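You operate a simulated robot arm through the tools that you are given. There is no shell and no other tool. Be economical: measure what you need, move in short steps, check, and stop when the job is done.

Carry out the task below with a simulated robot arm. There is one attempt and no reset: what you move stays moved.

TASK
Put the spacer tube on top of the silver cup.

It is judged by the outcome, as a careful person would: the job done as asked, and still so three seconds after it is handed in. It fails if anything else is knocked over, pushed out of place, dropped, spilled or broken.

THE ROBOT
A 6-joint arm with a two-finger parallel gripper, fixed in place. Base frame: the origin is at the foot of the arm, x ahead of it, y to its left, z up; the work surface is at about z = 0. Lengths are in m, angles in degrees, forces in N, time in s.
With the tool pointing down near the work surface it reaches from about 0.18 to 0.46 m from the base axis. Its first joint turns from -70.0 to 70.0 degrees. Payload 1.9 kg.
Tool frame: the origin (TCP) lies between the finger pads and is the grasp point; the fingertips stand 0.023 m ahead of it; z points along the fingers, y is the line along which they close. The gripper opens to 0.094 m. The fingers are 0.038 m wide and 0.01 m thick; the gripper's body (0.054 by 0.096 m) begins 0.039 m behind the TCP.
Orientation is that of the tool frame in the base frame, as a unit quaternion [w, x, y, z]. With the fingers straight down and closing along the base's y, the tool's x points along the base's -x, its y along +y and its z along -z.

THE INTERFACE
- The arm moves only by the tool arm_command. Its argument "series" is a list of rows, each a list of 3 entries, a list of its own where there are three numbers: the closure, from 0 (fully open) to 1 (shut), then the shift along the tool's x, y, z in m, then the turn, a rotation vector about the tool's x, y, z in degrees. In form: [[grip, [tx, ty, tz], [rx, ry, rz]], ...]. A call has 1 to 20 rows; each row is the pose to reach, as a shift and turn from the pose commanded when the call began, along the tool's axes at that moment. A row lasts 0.2 s, in which the tool goes at most 0.05 m and 8.6 degrees; a call with a longer step from one row to the next is refused whole, and so is a gripper value outside its range. A pose out of reach is approached as far as the arm can. The call stops where the force on the tool passes 40 N (or 10 N more than at its start, if that is more) or the arm is blocked; 0.2 s more then pass. The fingers move at their own pace (about 0.108 m/s each) and stop on an object; they squeeze with about 38 N. The grip force told is the motor's: it shows also when the fingers shut on nothing. Time passes only in rows, and 0.2 s behind the last, so rows that repeat a pose let the fingers close. It gives the time, the measured TCP pose, the force on the tool (base axes), the opening and the grip force at its end, in the units of the frame above (readings bear some noise), and new pictures: "show" is both (left out), scene, wrist or none.
- Cameras (640 x 400 px; columns grow to the right, rows downward): "scene" is fixed at [0.0458, 0.2981, 0.436]; the picture's right is [-0.88, -0.48, 0.00], its down [-0.21, 0.39, -0.89] and it looks along [0.43, -0.79, -0.45] (base axes); focal length 325 px, centre (320, 200). "wrist" rides on the gripper at [-0.039, 0, -0.044] in the tool frame; the picture's right is [0.00, -1.00, 0.00], its down [0.97, 0.00, -0.24] and it looks along [0.24, 0.00, 0.97] (tool axes); focal length 218 px, centre (320, 200).
- pixel_to_xyz(camera, pixels): for up to 12 pixels [column, row] of the newest picture of that camera ("zoom" is the newest enlarged one), the place [x, y, z] in the base frame of the surface seen there, good to about 0.002 m. No time passes.
- enlarge(camera, box): a new picture of the part [left, top, right, bottom] of that camera's present view, enlarged. No time passes.
- finish_job(): hands the job in; it is judged then, once.

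Work in short steps. Measure before you move; look again where a grasp or a placing could have gone wrong, and mend it. You have 60 turns and 120 pictures in all, the two below and enlarged ones among them. Open the gripper and draw the arm clear of the work before you hand the job in, unless the task says otherwise; then end with one line.

The tools are called by a JSON object that holds its "api" and its "payload". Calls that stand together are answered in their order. arm_command: Moves the arm, as the interface text tells. Its arguments: {"type":"object","properties":{"series":{"type":"array","items":{"type":"array"}},"show":{"type":"string","enum":["both","scene","wrist","none"]}},"required":["series"]} The other tools are called the same way: pixel_to_xyz (camera, pixels) gives the place of the surface under pixels of a picture; enlarge (camera, box) takes an enlarged picture of a part of a camera's view; finish_job () hands the job in.

At the start:

```text
time_s: 0.0
tcp_pos: [0.238, -0.1871, 0.272]
ee_rot: [0.001, -0.001, 1.0, 0.0]
wrist_force: [0.0, -0.5, 0.6]
opening: 0.0938
grasp_force: 0.1
```

scene: 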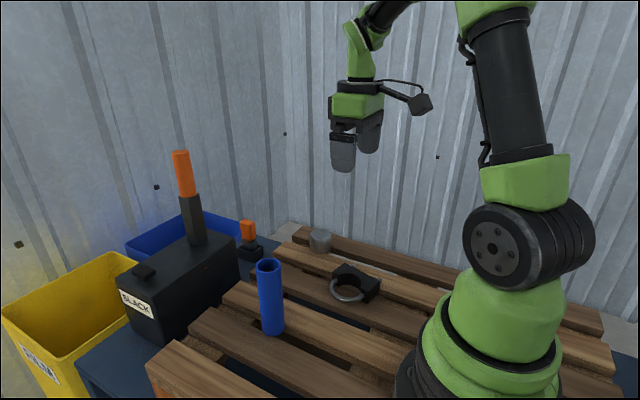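
wrist: 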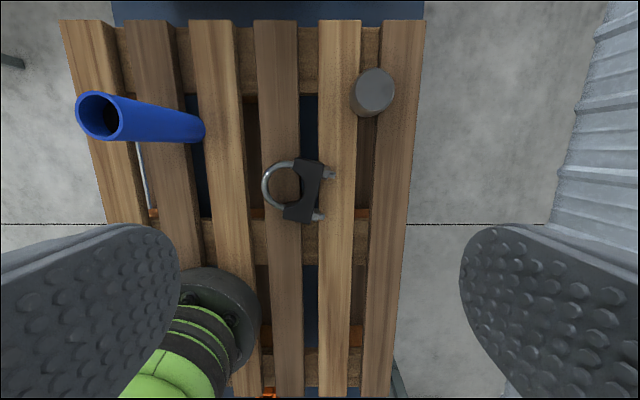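

The blue tube stands near scene (270,295) and the grey cup near (320,240). I'll enlarge both and measure them.

{"api": "enlarge", "payload": {"camera": "scene", "box": [220, 200, 400, 350]}}

{"api": "pixel_to_xyz", "payload": {"camera": "wrist", "pixels": [[375, 85], [368, 112], [355, 88], [394, 88], [376, 70], [80, 112], [120, 118], [100, 94], [98, 138], [198, 130], [340, 130], [220, 160]]}}

{"api": "pixel_to_xyz", "payload": {"camera": "scene", "pixels": [[320, 233], [320, 247], [311, 240], [330, 240], [269, 263], [258, 265], [281, 264], [272, 332], [270, 300], [250, 230], [350, 270], [347, 290]]}}

```text
2.67 times, centred on (310, 275) of scene
```

zoom: 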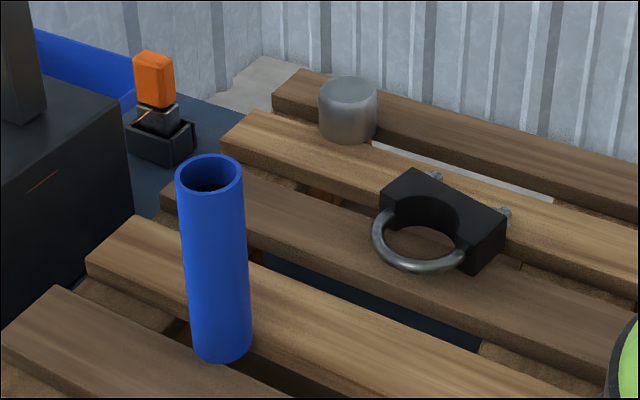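

```text
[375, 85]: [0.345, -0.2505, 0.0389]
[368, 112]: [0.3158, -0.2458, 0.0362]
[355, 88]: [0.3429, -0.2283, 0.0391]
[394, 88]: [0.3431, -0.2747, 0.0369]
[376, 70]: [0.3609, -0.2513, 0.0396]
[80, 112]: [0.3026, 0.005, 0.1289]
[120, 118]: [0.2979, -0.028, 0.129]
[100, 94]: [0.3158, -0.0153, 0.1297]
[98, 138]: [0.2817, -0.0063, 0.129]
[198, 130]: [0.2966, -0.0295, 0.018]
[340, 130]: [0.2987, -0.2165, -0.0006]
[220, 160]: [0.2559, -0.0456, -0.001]
```

```text
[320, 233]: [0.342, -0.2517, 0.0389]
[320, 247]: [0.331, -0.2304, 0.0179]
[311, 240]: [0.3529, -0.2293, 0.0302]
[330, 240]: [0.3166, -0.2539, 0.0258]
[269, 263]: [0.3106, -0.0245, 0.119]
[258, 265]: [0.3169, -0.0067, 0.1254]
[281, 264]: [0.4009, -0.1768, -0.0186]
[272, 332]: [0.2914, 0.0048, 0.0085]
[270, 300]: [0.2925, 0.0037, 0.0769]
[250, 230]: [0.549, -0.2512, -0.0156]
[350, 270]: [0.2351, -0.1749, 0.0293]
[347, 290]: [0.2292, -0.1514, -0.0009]
```

The tube's axis is near (0.299, -0.012) with its top at 0.129. The cup is inverted, with its top at 0.039 near (0.341, -0.251). I move above the tube at the same height.

{"api": "arm_command", "payload": {"series": [[0, [-0.012, 0.035, 0], [0, 0, 0]], [0, [-0.024, 0.07, 0], [0, 0, 0]], [0, [-0.036, 0.105, 0], [0, 0, 0]], [0, [-0.048, 0.14, 0], [0, 0, 0]], [0, [-0.061, 0.1745, 0], [0, 0, 0]], [0, [-0.061, 0.1745, 0], [0, 0, 0]]]}}

```text
time_s: 1.4
tcp_pos: [0.2978, -0.0128, 0.2712]
ee_rot: [0.001, 0.0, 1.0, 0.0]
wrist_force: [-0.2, -0.2, -0.2]
opening: 0.0938
grasp_force: 0.1
```

scene: 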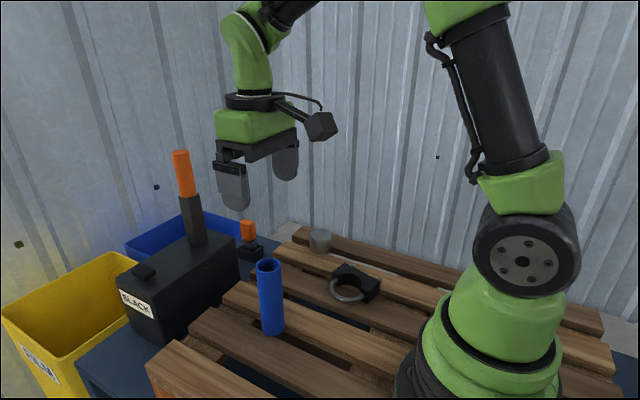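
wrist: 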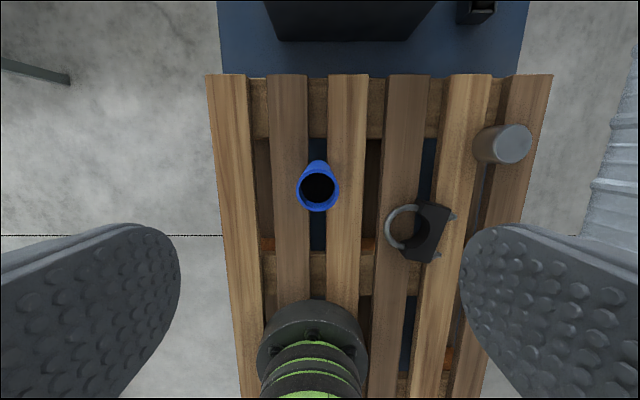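

The tube is at wrist (317,188) and spans two slats. I'll measure the rim and the cup again.

{"api": "pixel_to_xyz", "payload": {"camera": "wrist", "pixels": [[298, 188], [336, 188], [317, 171], [317, 208], [303, 176], [331, 201], [510, 143], [490, 143], [530, 140], [513, 126], [508, 160], [478, 150]]}}

{"api": "enlarge", "payload": {"camera": "wrist", "box": [440, 100, 568, 180]}}

{"api": "enlarge", "payload": {"camera": "wrist", "box": [270, 150, 366, 210]}}

```text
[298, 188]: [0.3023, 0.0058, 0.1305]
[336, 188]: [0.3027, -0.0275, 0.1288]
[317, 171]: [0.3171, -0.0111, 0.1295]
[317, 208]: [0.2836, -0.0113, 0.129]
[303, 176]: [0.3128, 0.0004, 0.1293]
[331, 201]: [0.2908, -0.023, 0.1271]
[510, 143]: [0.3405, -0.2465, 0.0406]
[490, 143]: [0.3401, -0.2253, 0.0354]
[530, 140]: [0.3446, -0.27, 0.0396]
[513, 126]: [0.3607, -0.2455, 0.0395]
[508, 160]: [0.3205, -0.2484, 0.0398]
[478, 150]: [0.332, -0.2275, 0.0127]
```

```text
5.00 times, centred on (504, 140) of wrist
```

zoom: 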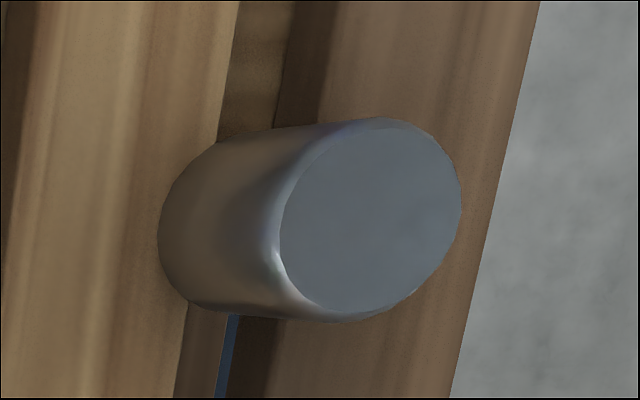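

```text
6.67 times, centred on (318, 180) of wrist
```

zoom: 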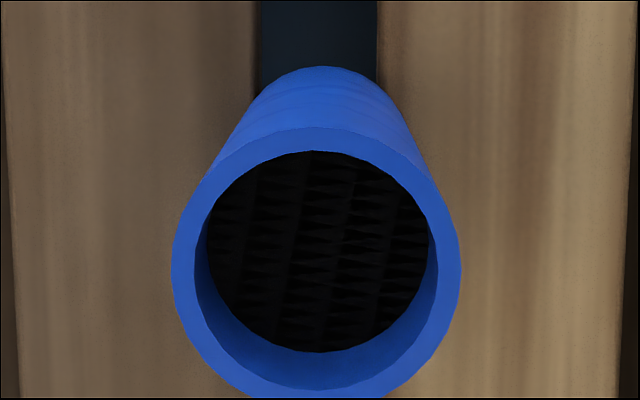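

The tube axis is at (0.3005, -0.011) and it is 0.036 wide. I descend to z ≈ 0.097, which keeps the gripper body above the rim, and then close.

{"api": "arm_command", "payload": {"series": [[0, [-0.0025, 0.0018, 0.03], [0, 0, 0]], [0, [-0.0025, 0.0018, 0.065], [0, 0, 0]], [0, [-0.0025, 0.0018, 0.1], [0, 0, 0]], [0, [-0.0025, 0.0018, 0.135], [0, 0, 0]], [0, [-0.0025, 0.0018, 0.16], [0, 0, 0]], [0, [-0.0025, 0.0018, 0.174], [0, 0, 0]], [0, [-0.0025, 0.0018, 0.174], [0, 0, 0]]]}}

```text
time_s: 3.0
tcp_pos: [0.3017, -0.0113, 0.0973]
ee_rot: [0.001, 0.0, 1.0, 0.0]
wrist_force: [0.6, 0.0, -0.2]
opening: 0.094
grasp_force: 0.0
```

scene: 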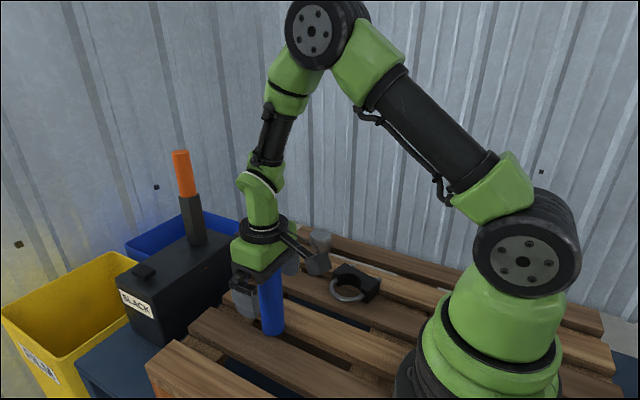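
wrist: 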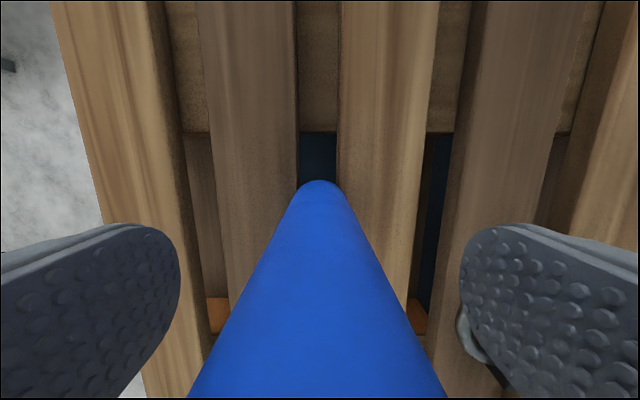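

The tube is centred between the fingers, so I close on it.

{"api": "arm_command", "payload": {"series": [[0.4, [0, 0, 0], [0, 0, 0]], [1, [0, 0, 0], [0, 0, 0]], [1, [0, 0, 0], [0, 0, 0]], [1, [0, 0, 0], [0, 0, 0]]], "show": "wrist"}}

```text
time_s: 4.0
tcp_pos: [0.3015, -0.0108, 0.0979]
ee_rot: [0.0, -0.001, 1.0, 0.0]
wrist_force: [-0.1, 1.0, 0.0]
opening: 0.0373
grasp_force: 38.4
```

wrist: 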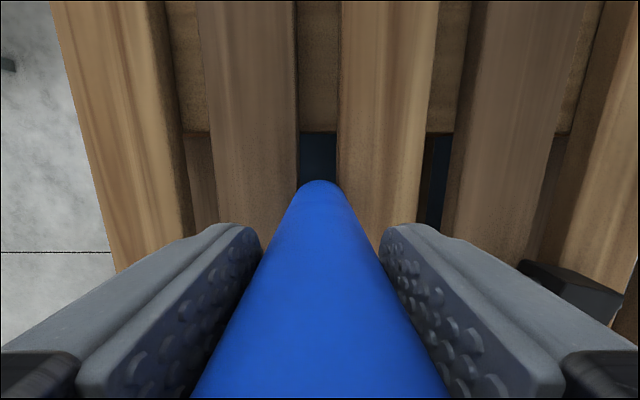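

It is gripped at an opening of 0.037. I lift 0.11.

{"api": "arm_command", "payload": {"series": [[1, [0, 0, -0.02], [0, 0, 0]], [1, [0, 0, -0.05], [0, 0, 0]], [1, [0, 0, -0.08], [0, 0, 0]], [1, [0, 0, -0.11], [0, 0, 0]], [1, [0, 0, -0.11], [0, 0, 0]]]}}

```text
time_s: 5.2
tcp_pos: [0.2995, -0.0112, 0.2072]
ee_rot: [0.001, -0.001, 1.0, 0.0]
wrist_force: [0.7, 1.5, -1.5]
opening: 0.0373
grasp_force: 37.8
```

scene: 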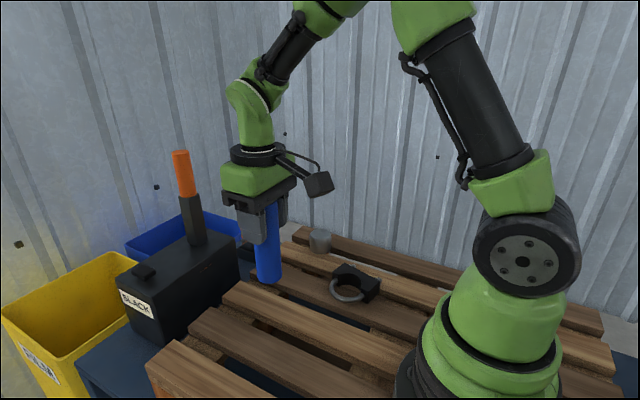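
wrist: 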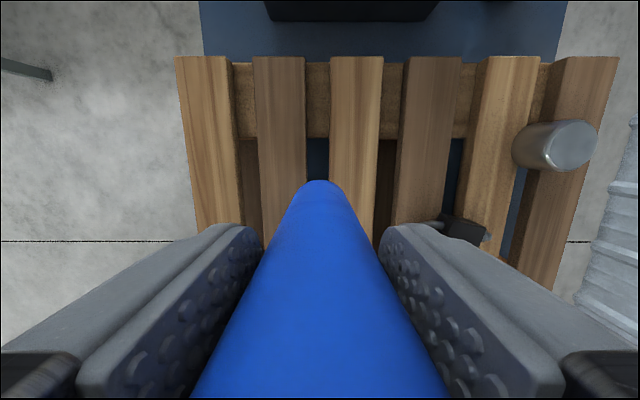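

It came up clean. I move toward the cup, stopping short at y ≈ -0.17, and measure it from closer above.

{"api": "arm_command", "payload": {"series": [[1, [-0.002, -0.03, 0], [0, 0, 0]], [1, [-0.005, -0.065, 0], [0, 0, 0]], [1, [-0.01, -0.1, 0], [0, 0, 0]], [1, [-0.01, -0.135, 0], [0, 0, 0]], [1, [-0.01, -0.16, 0], [0, 0, 0]], [1, [-0.01, -0.16, 0], [0, 0, 0]]]}}

```text
time_s: 6.6
tcp_pos: [0.3108, -0.171, 0.2062]
ee_rot: [0.001, -0.001, 1.0, 0.0]
wrist_force: [0.1, -0.3, -1.5]
opening: 0.0374
grasp_force: 37.9
```

scene: 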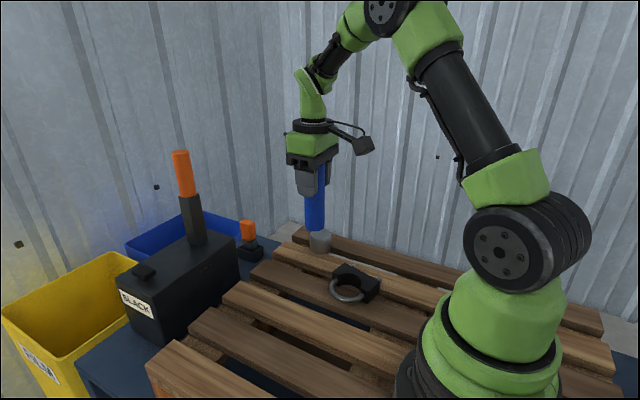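
wrist: 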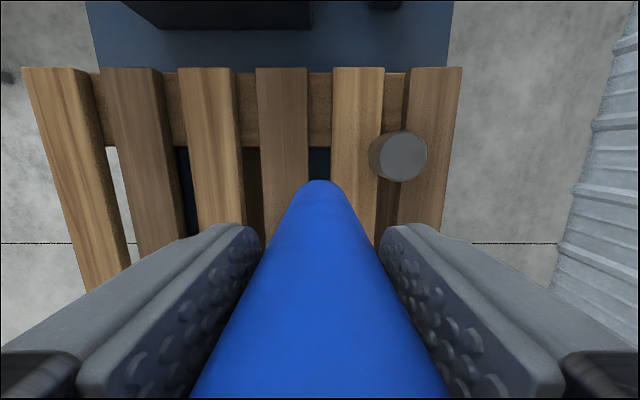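

The cup top is at wrist (403,155). I enlarge it there.

{"api": "enlarge", "payload": {"camera": "wrist", "box": [352, 120, 448, 180]}}

{"api": "enlarge", "payload": {"camera": "scene", "box": [264, 150, 376, 260]}}

```text
6.67 times, centred on (400, 150) of wrist
```

zoom: 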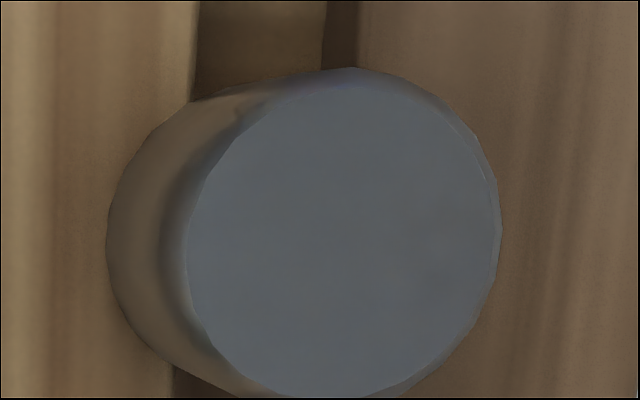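

```text
3.64 times, centred on (320, 205) of scene
```

zoom: 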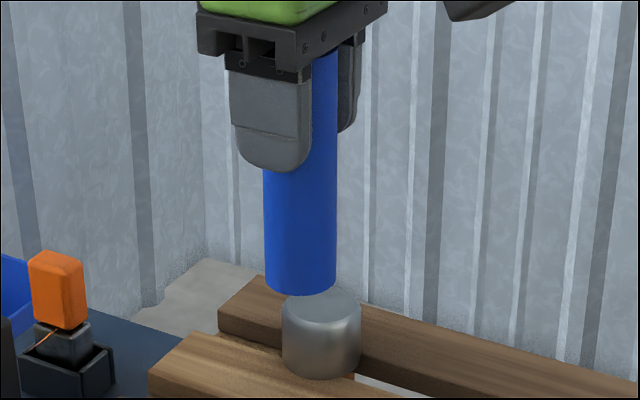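

{"api": "pixel_to_xyz", "payload": {"camera": "wrist", "pixels": [[403, 156], [382, 156], [425, 156], [403, 133], [403, 178], [388, 140], [419, 171], [388, 172], [419, 139]]}}

{"api": "pixel_to_xyz", "payload": {"camera": "zoom", "pixels": [[300, 285], [335, 285], [300, 230], [268, 285], [300, 200], [270, 200], [332, 200], [330, 300], [300, 300], [350, 305]]}}

```text
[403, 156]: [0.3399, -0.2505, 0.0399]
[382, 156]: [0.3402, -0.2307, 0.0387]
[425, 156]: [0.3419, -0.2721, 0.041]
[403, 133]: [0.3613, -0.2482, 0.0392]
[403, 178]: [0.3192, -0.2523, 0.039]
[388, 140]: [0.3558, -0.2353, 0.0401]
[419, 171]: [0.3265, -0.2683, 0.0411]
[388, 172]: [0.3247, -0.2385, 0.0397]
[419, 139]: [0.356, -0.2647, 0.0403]
```

```text
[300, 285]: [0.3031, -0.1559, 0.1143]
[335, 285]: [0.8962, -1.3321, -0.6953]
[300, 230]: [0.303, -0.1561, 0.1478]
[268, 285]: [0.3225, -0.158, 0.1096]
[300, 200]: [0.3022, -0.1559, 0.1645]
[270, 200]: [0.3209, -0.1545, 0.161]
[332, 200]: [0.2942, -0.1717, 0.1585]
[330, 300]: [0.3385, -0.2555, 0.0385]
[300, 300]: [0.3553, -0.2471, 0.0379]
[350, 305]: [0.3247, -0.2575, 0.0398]
```

The cup-top centre is (0.3405, -0.251) at z 0.040, and the tube hangs vertical. I shift over the cup while high.

{"api": "arm_command", "payload": {"series": [[1, [-0.01, -0.025, 0], [0, 0, 0]], [1, [-0.02, -0.05, 0], [0, 0, 0]], [1, [-0.03, -0.08, 0], [0, 0, 0]], [1, [-0.03, -0.08, 0], [0, 0, 0]], [1, [-0.03, -0.08, 0.02], [0, 0, 0]], [1, [-0.03, -0.08, 0.04], [0, 0, 0]], [1, [-0.03, -0.08, 0.055], [0, 0, 0]], [1, [-0.03, -0.08, 0.055], [0, 0, 0]]]}}

{"api": "enlarge", "payload": {"camera": "scene", "box": [264, 150, 376, 260]}}

```text
time_s: 8.4
tcp_pos: [0.341, -0.2506, 0.1538]
ee_rot: [0.001, 0.0, 1.0, 0.0]
wrist_force: [-0.3, 0.3, -1.6]
opening: 0.037
grasp_force: 38.3
```

scene: 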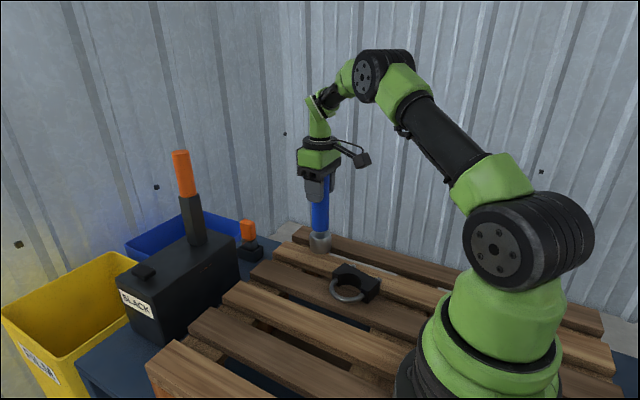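
wrist: 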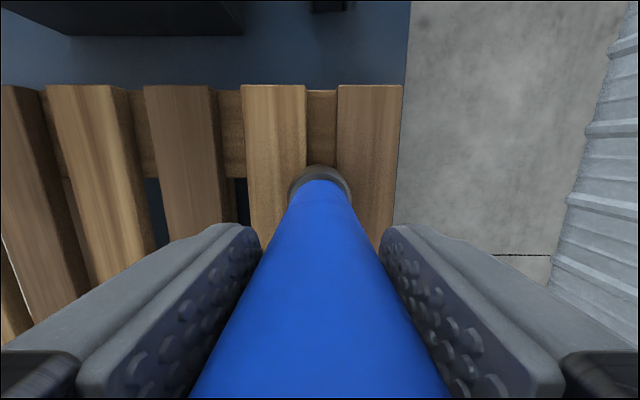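

```text
3.64 times, centred on (320, 205) of scene
```

zoom: 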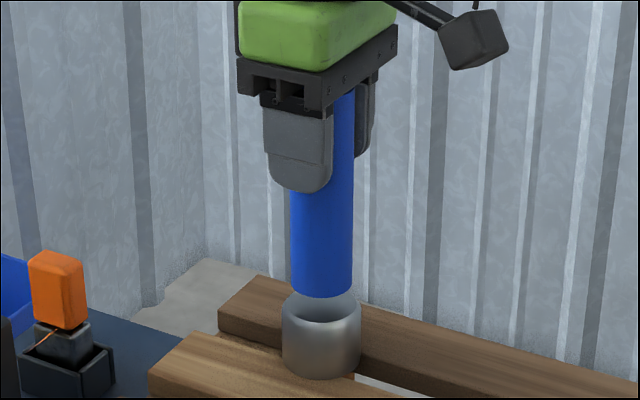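

The tube is centred over the cup with about a 15 mm gap. I lower it gently.

{"api": "arm_command", "payload": {"series": [[1, [0, 0, 0.006], [0, 0, 0]], [1, [0, 0, 0.011], [0, 0, 0]], [1, [0, 0, 0.014], [0, 0, 0]], [1, [0, 0, 0.014], [0, 0, 0]]], "show": "wrist"}}

{"api": "enlarge", "payload": {"camera": "scene", "box": [290, 205, 354, 261]}}

```text
time_s: 9.4
tcp_pos: [0.3397, -0.2505, 0.1399]
ee_rot: [0.0, 0.0, 1.0, 0.001]
wrist_force: [0.2, 0.1, -2.6]
opening: 0.0372
grasp_force: 38.0
```

wrist: 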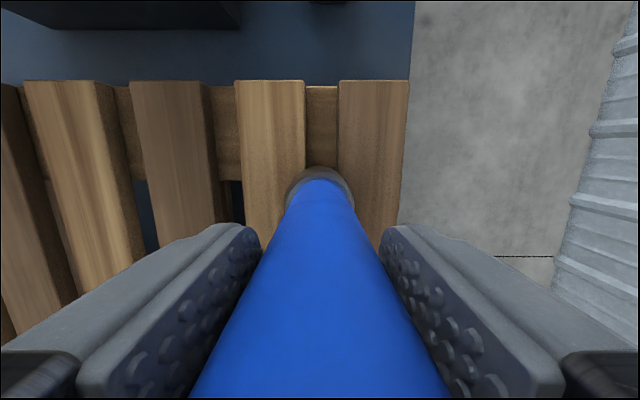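

```text
7.14 times, centred on (322, 233) of scene
```

zoom: 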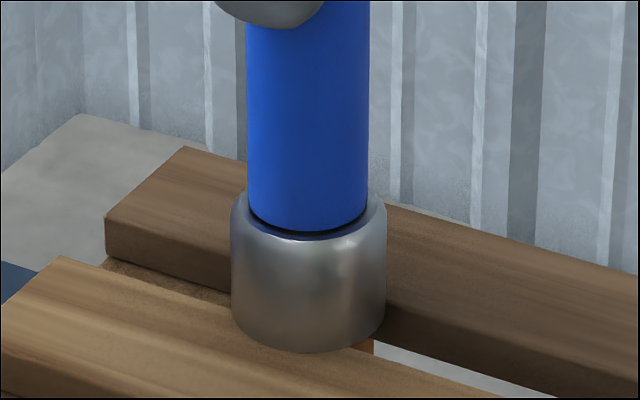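

A gap of about 2 mm remains. I creep down in 1 mm rows, watching the force.

{"api": "arm_command", "payload": {"series": [[1, [0, 0, 0.001], [0, 0, 0]], [1, [0, 0, 0.002], [0, 0, 0]], [1, [0, 0, 0.002], [0, 0, 0]]], "show": "none"}}

{"api": "enlarge", "payload": {"camera": "scene", "box": [290, 205, 354, 261]}}

```text
time_s: 10.2
tcp_pos: [0.3417, -0.2512, 0.1371]
ee_rot: [0.002, 0.0, 1.0, 0.0]
wrist_force: [-4.5, 1.6, 12.9]
opening: 0.0372
grasp_force: 38.2
```

```text
7.14 times, centred on (322, 233) of scene
```

zoom: 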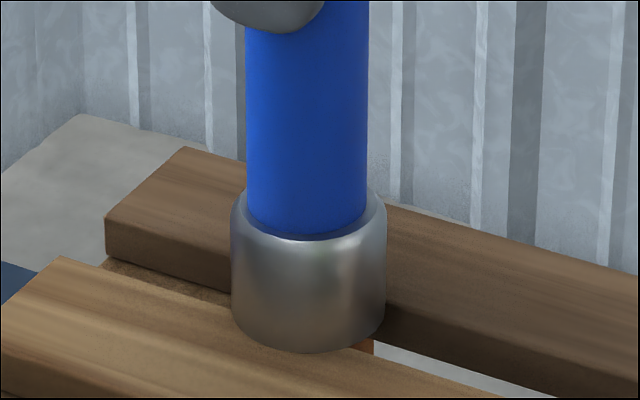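

Contact is made with about 13 N pressing. I ease up 0.6 mm to take off most of the load, then open slowly in small steps.

{"api": "arm_command", "payload": {"series": [[1, [0, 0, -0.0006], [0, 0, 0]], [1, [0, 0, -0.0006], [0, 0, 0]], [0.58, [0, 0, -0.0006], [0, 0, 0]], [0.5, [0, 0, -0.0006], [0, 0, 0]], [0.3, [0, 0, -0.0006], [0, 0, 0]], [0.1, [0, 0, -0.0006], [0, 0, 0]], [0, [0, 0, -0.0006], [0, 0, 0]], [0, [0, 0, -0.0006], [0, 0, 0]]]}}

```text
time_s: 12.0
tcp_pos: [0.3419, -0.2514, 0.1368]
ee_rot: [0.0, -0.001, 1.0, 0.0]
wrist_force: [0.2, 0.0, -0.2]
opening: 0.0941
grasp_force: 0.1
```

scene: 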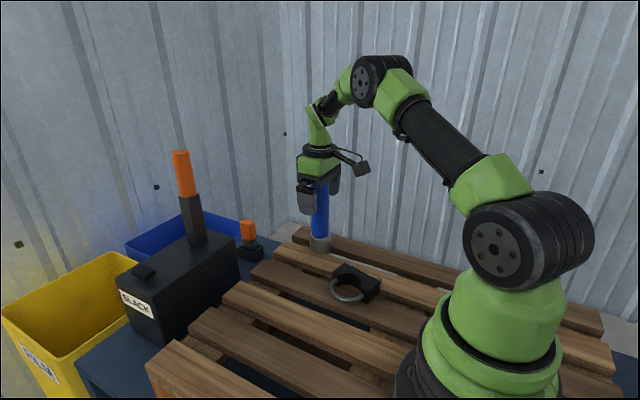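
wrist: 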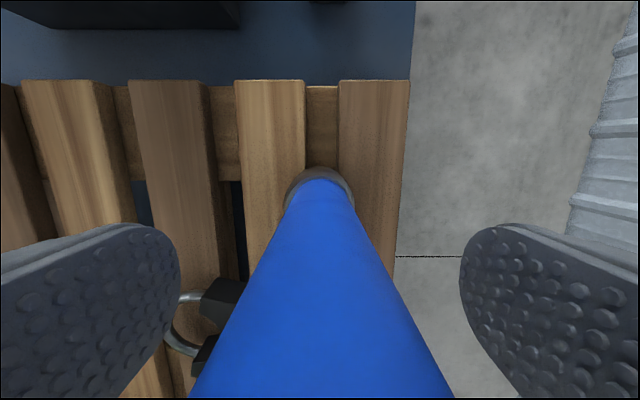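

The tube stands free on the cup and the fingers are clear of it. I withdraw straight up, then back away.

{"api": "arm_command", "payload": {"series": [[0, [0, 0, -0.02], [0, 0, 0]], [0, [0, 0, -0.045], [0, 0, 0]], [0, [0, 0, -0.075], [0, 0, 0]], [0, [0, 0, -0.105], [0, 0, 0]], [0, [0.03, 0.02, -0.13], [0, 0, 0]], [0, [0.06, 0.05, -0.13], [0, 0, 0]], [0, [0.09, 0.08, -0.13], [0, 0, 0]], [0, [0.09, 0.08, -0.13], [0, 0, 0]]]}}

{"api": "enlarge", "payload": {"camera": "scene", "box": [264, 150, 376, 260]}}

```text
time_s: 13.8
tcp_pos: [0.2506, -0.1733, 0.2674]
ee_rot: [0.002, -0.002, 1.0, 0.0]
wrist_force: [0.9, 0.5, 0.2]
opening: 0.094
grasp_force: 0.1
```

scene: 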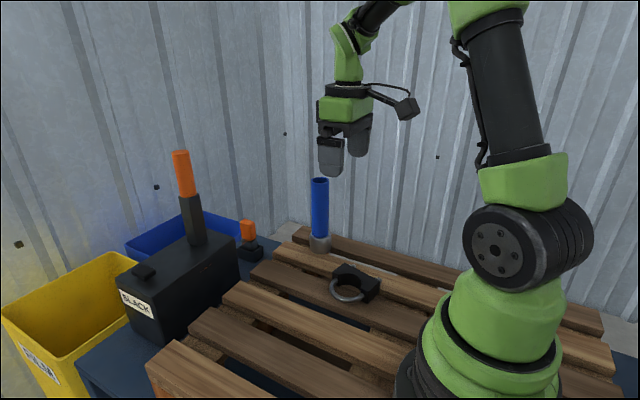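
wrist: 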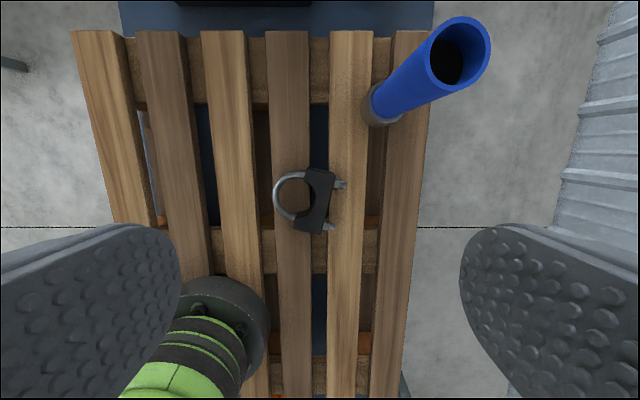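

```text
3.64 times, centred on (320, 205) of scene
```

zoom: 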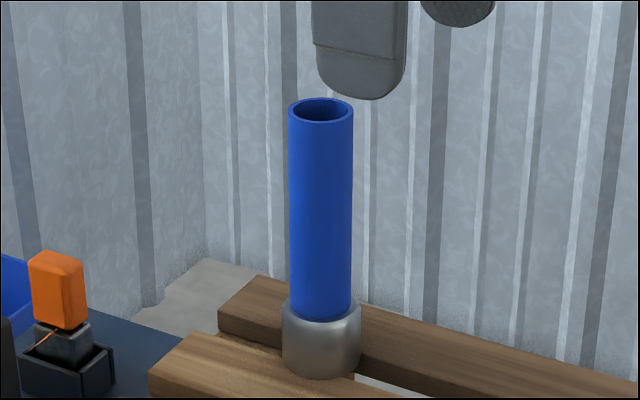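

The tube stands upright and centred on the cup, and the arm is clear. I hand the job in.

{"api": "finish_job", "payload": {}}

```text
The job is handed in.
```

The spacer tube is standing upright and centred on top of the silver cup; the gripper is open, the arm is clear, and nothing else was disturbed.
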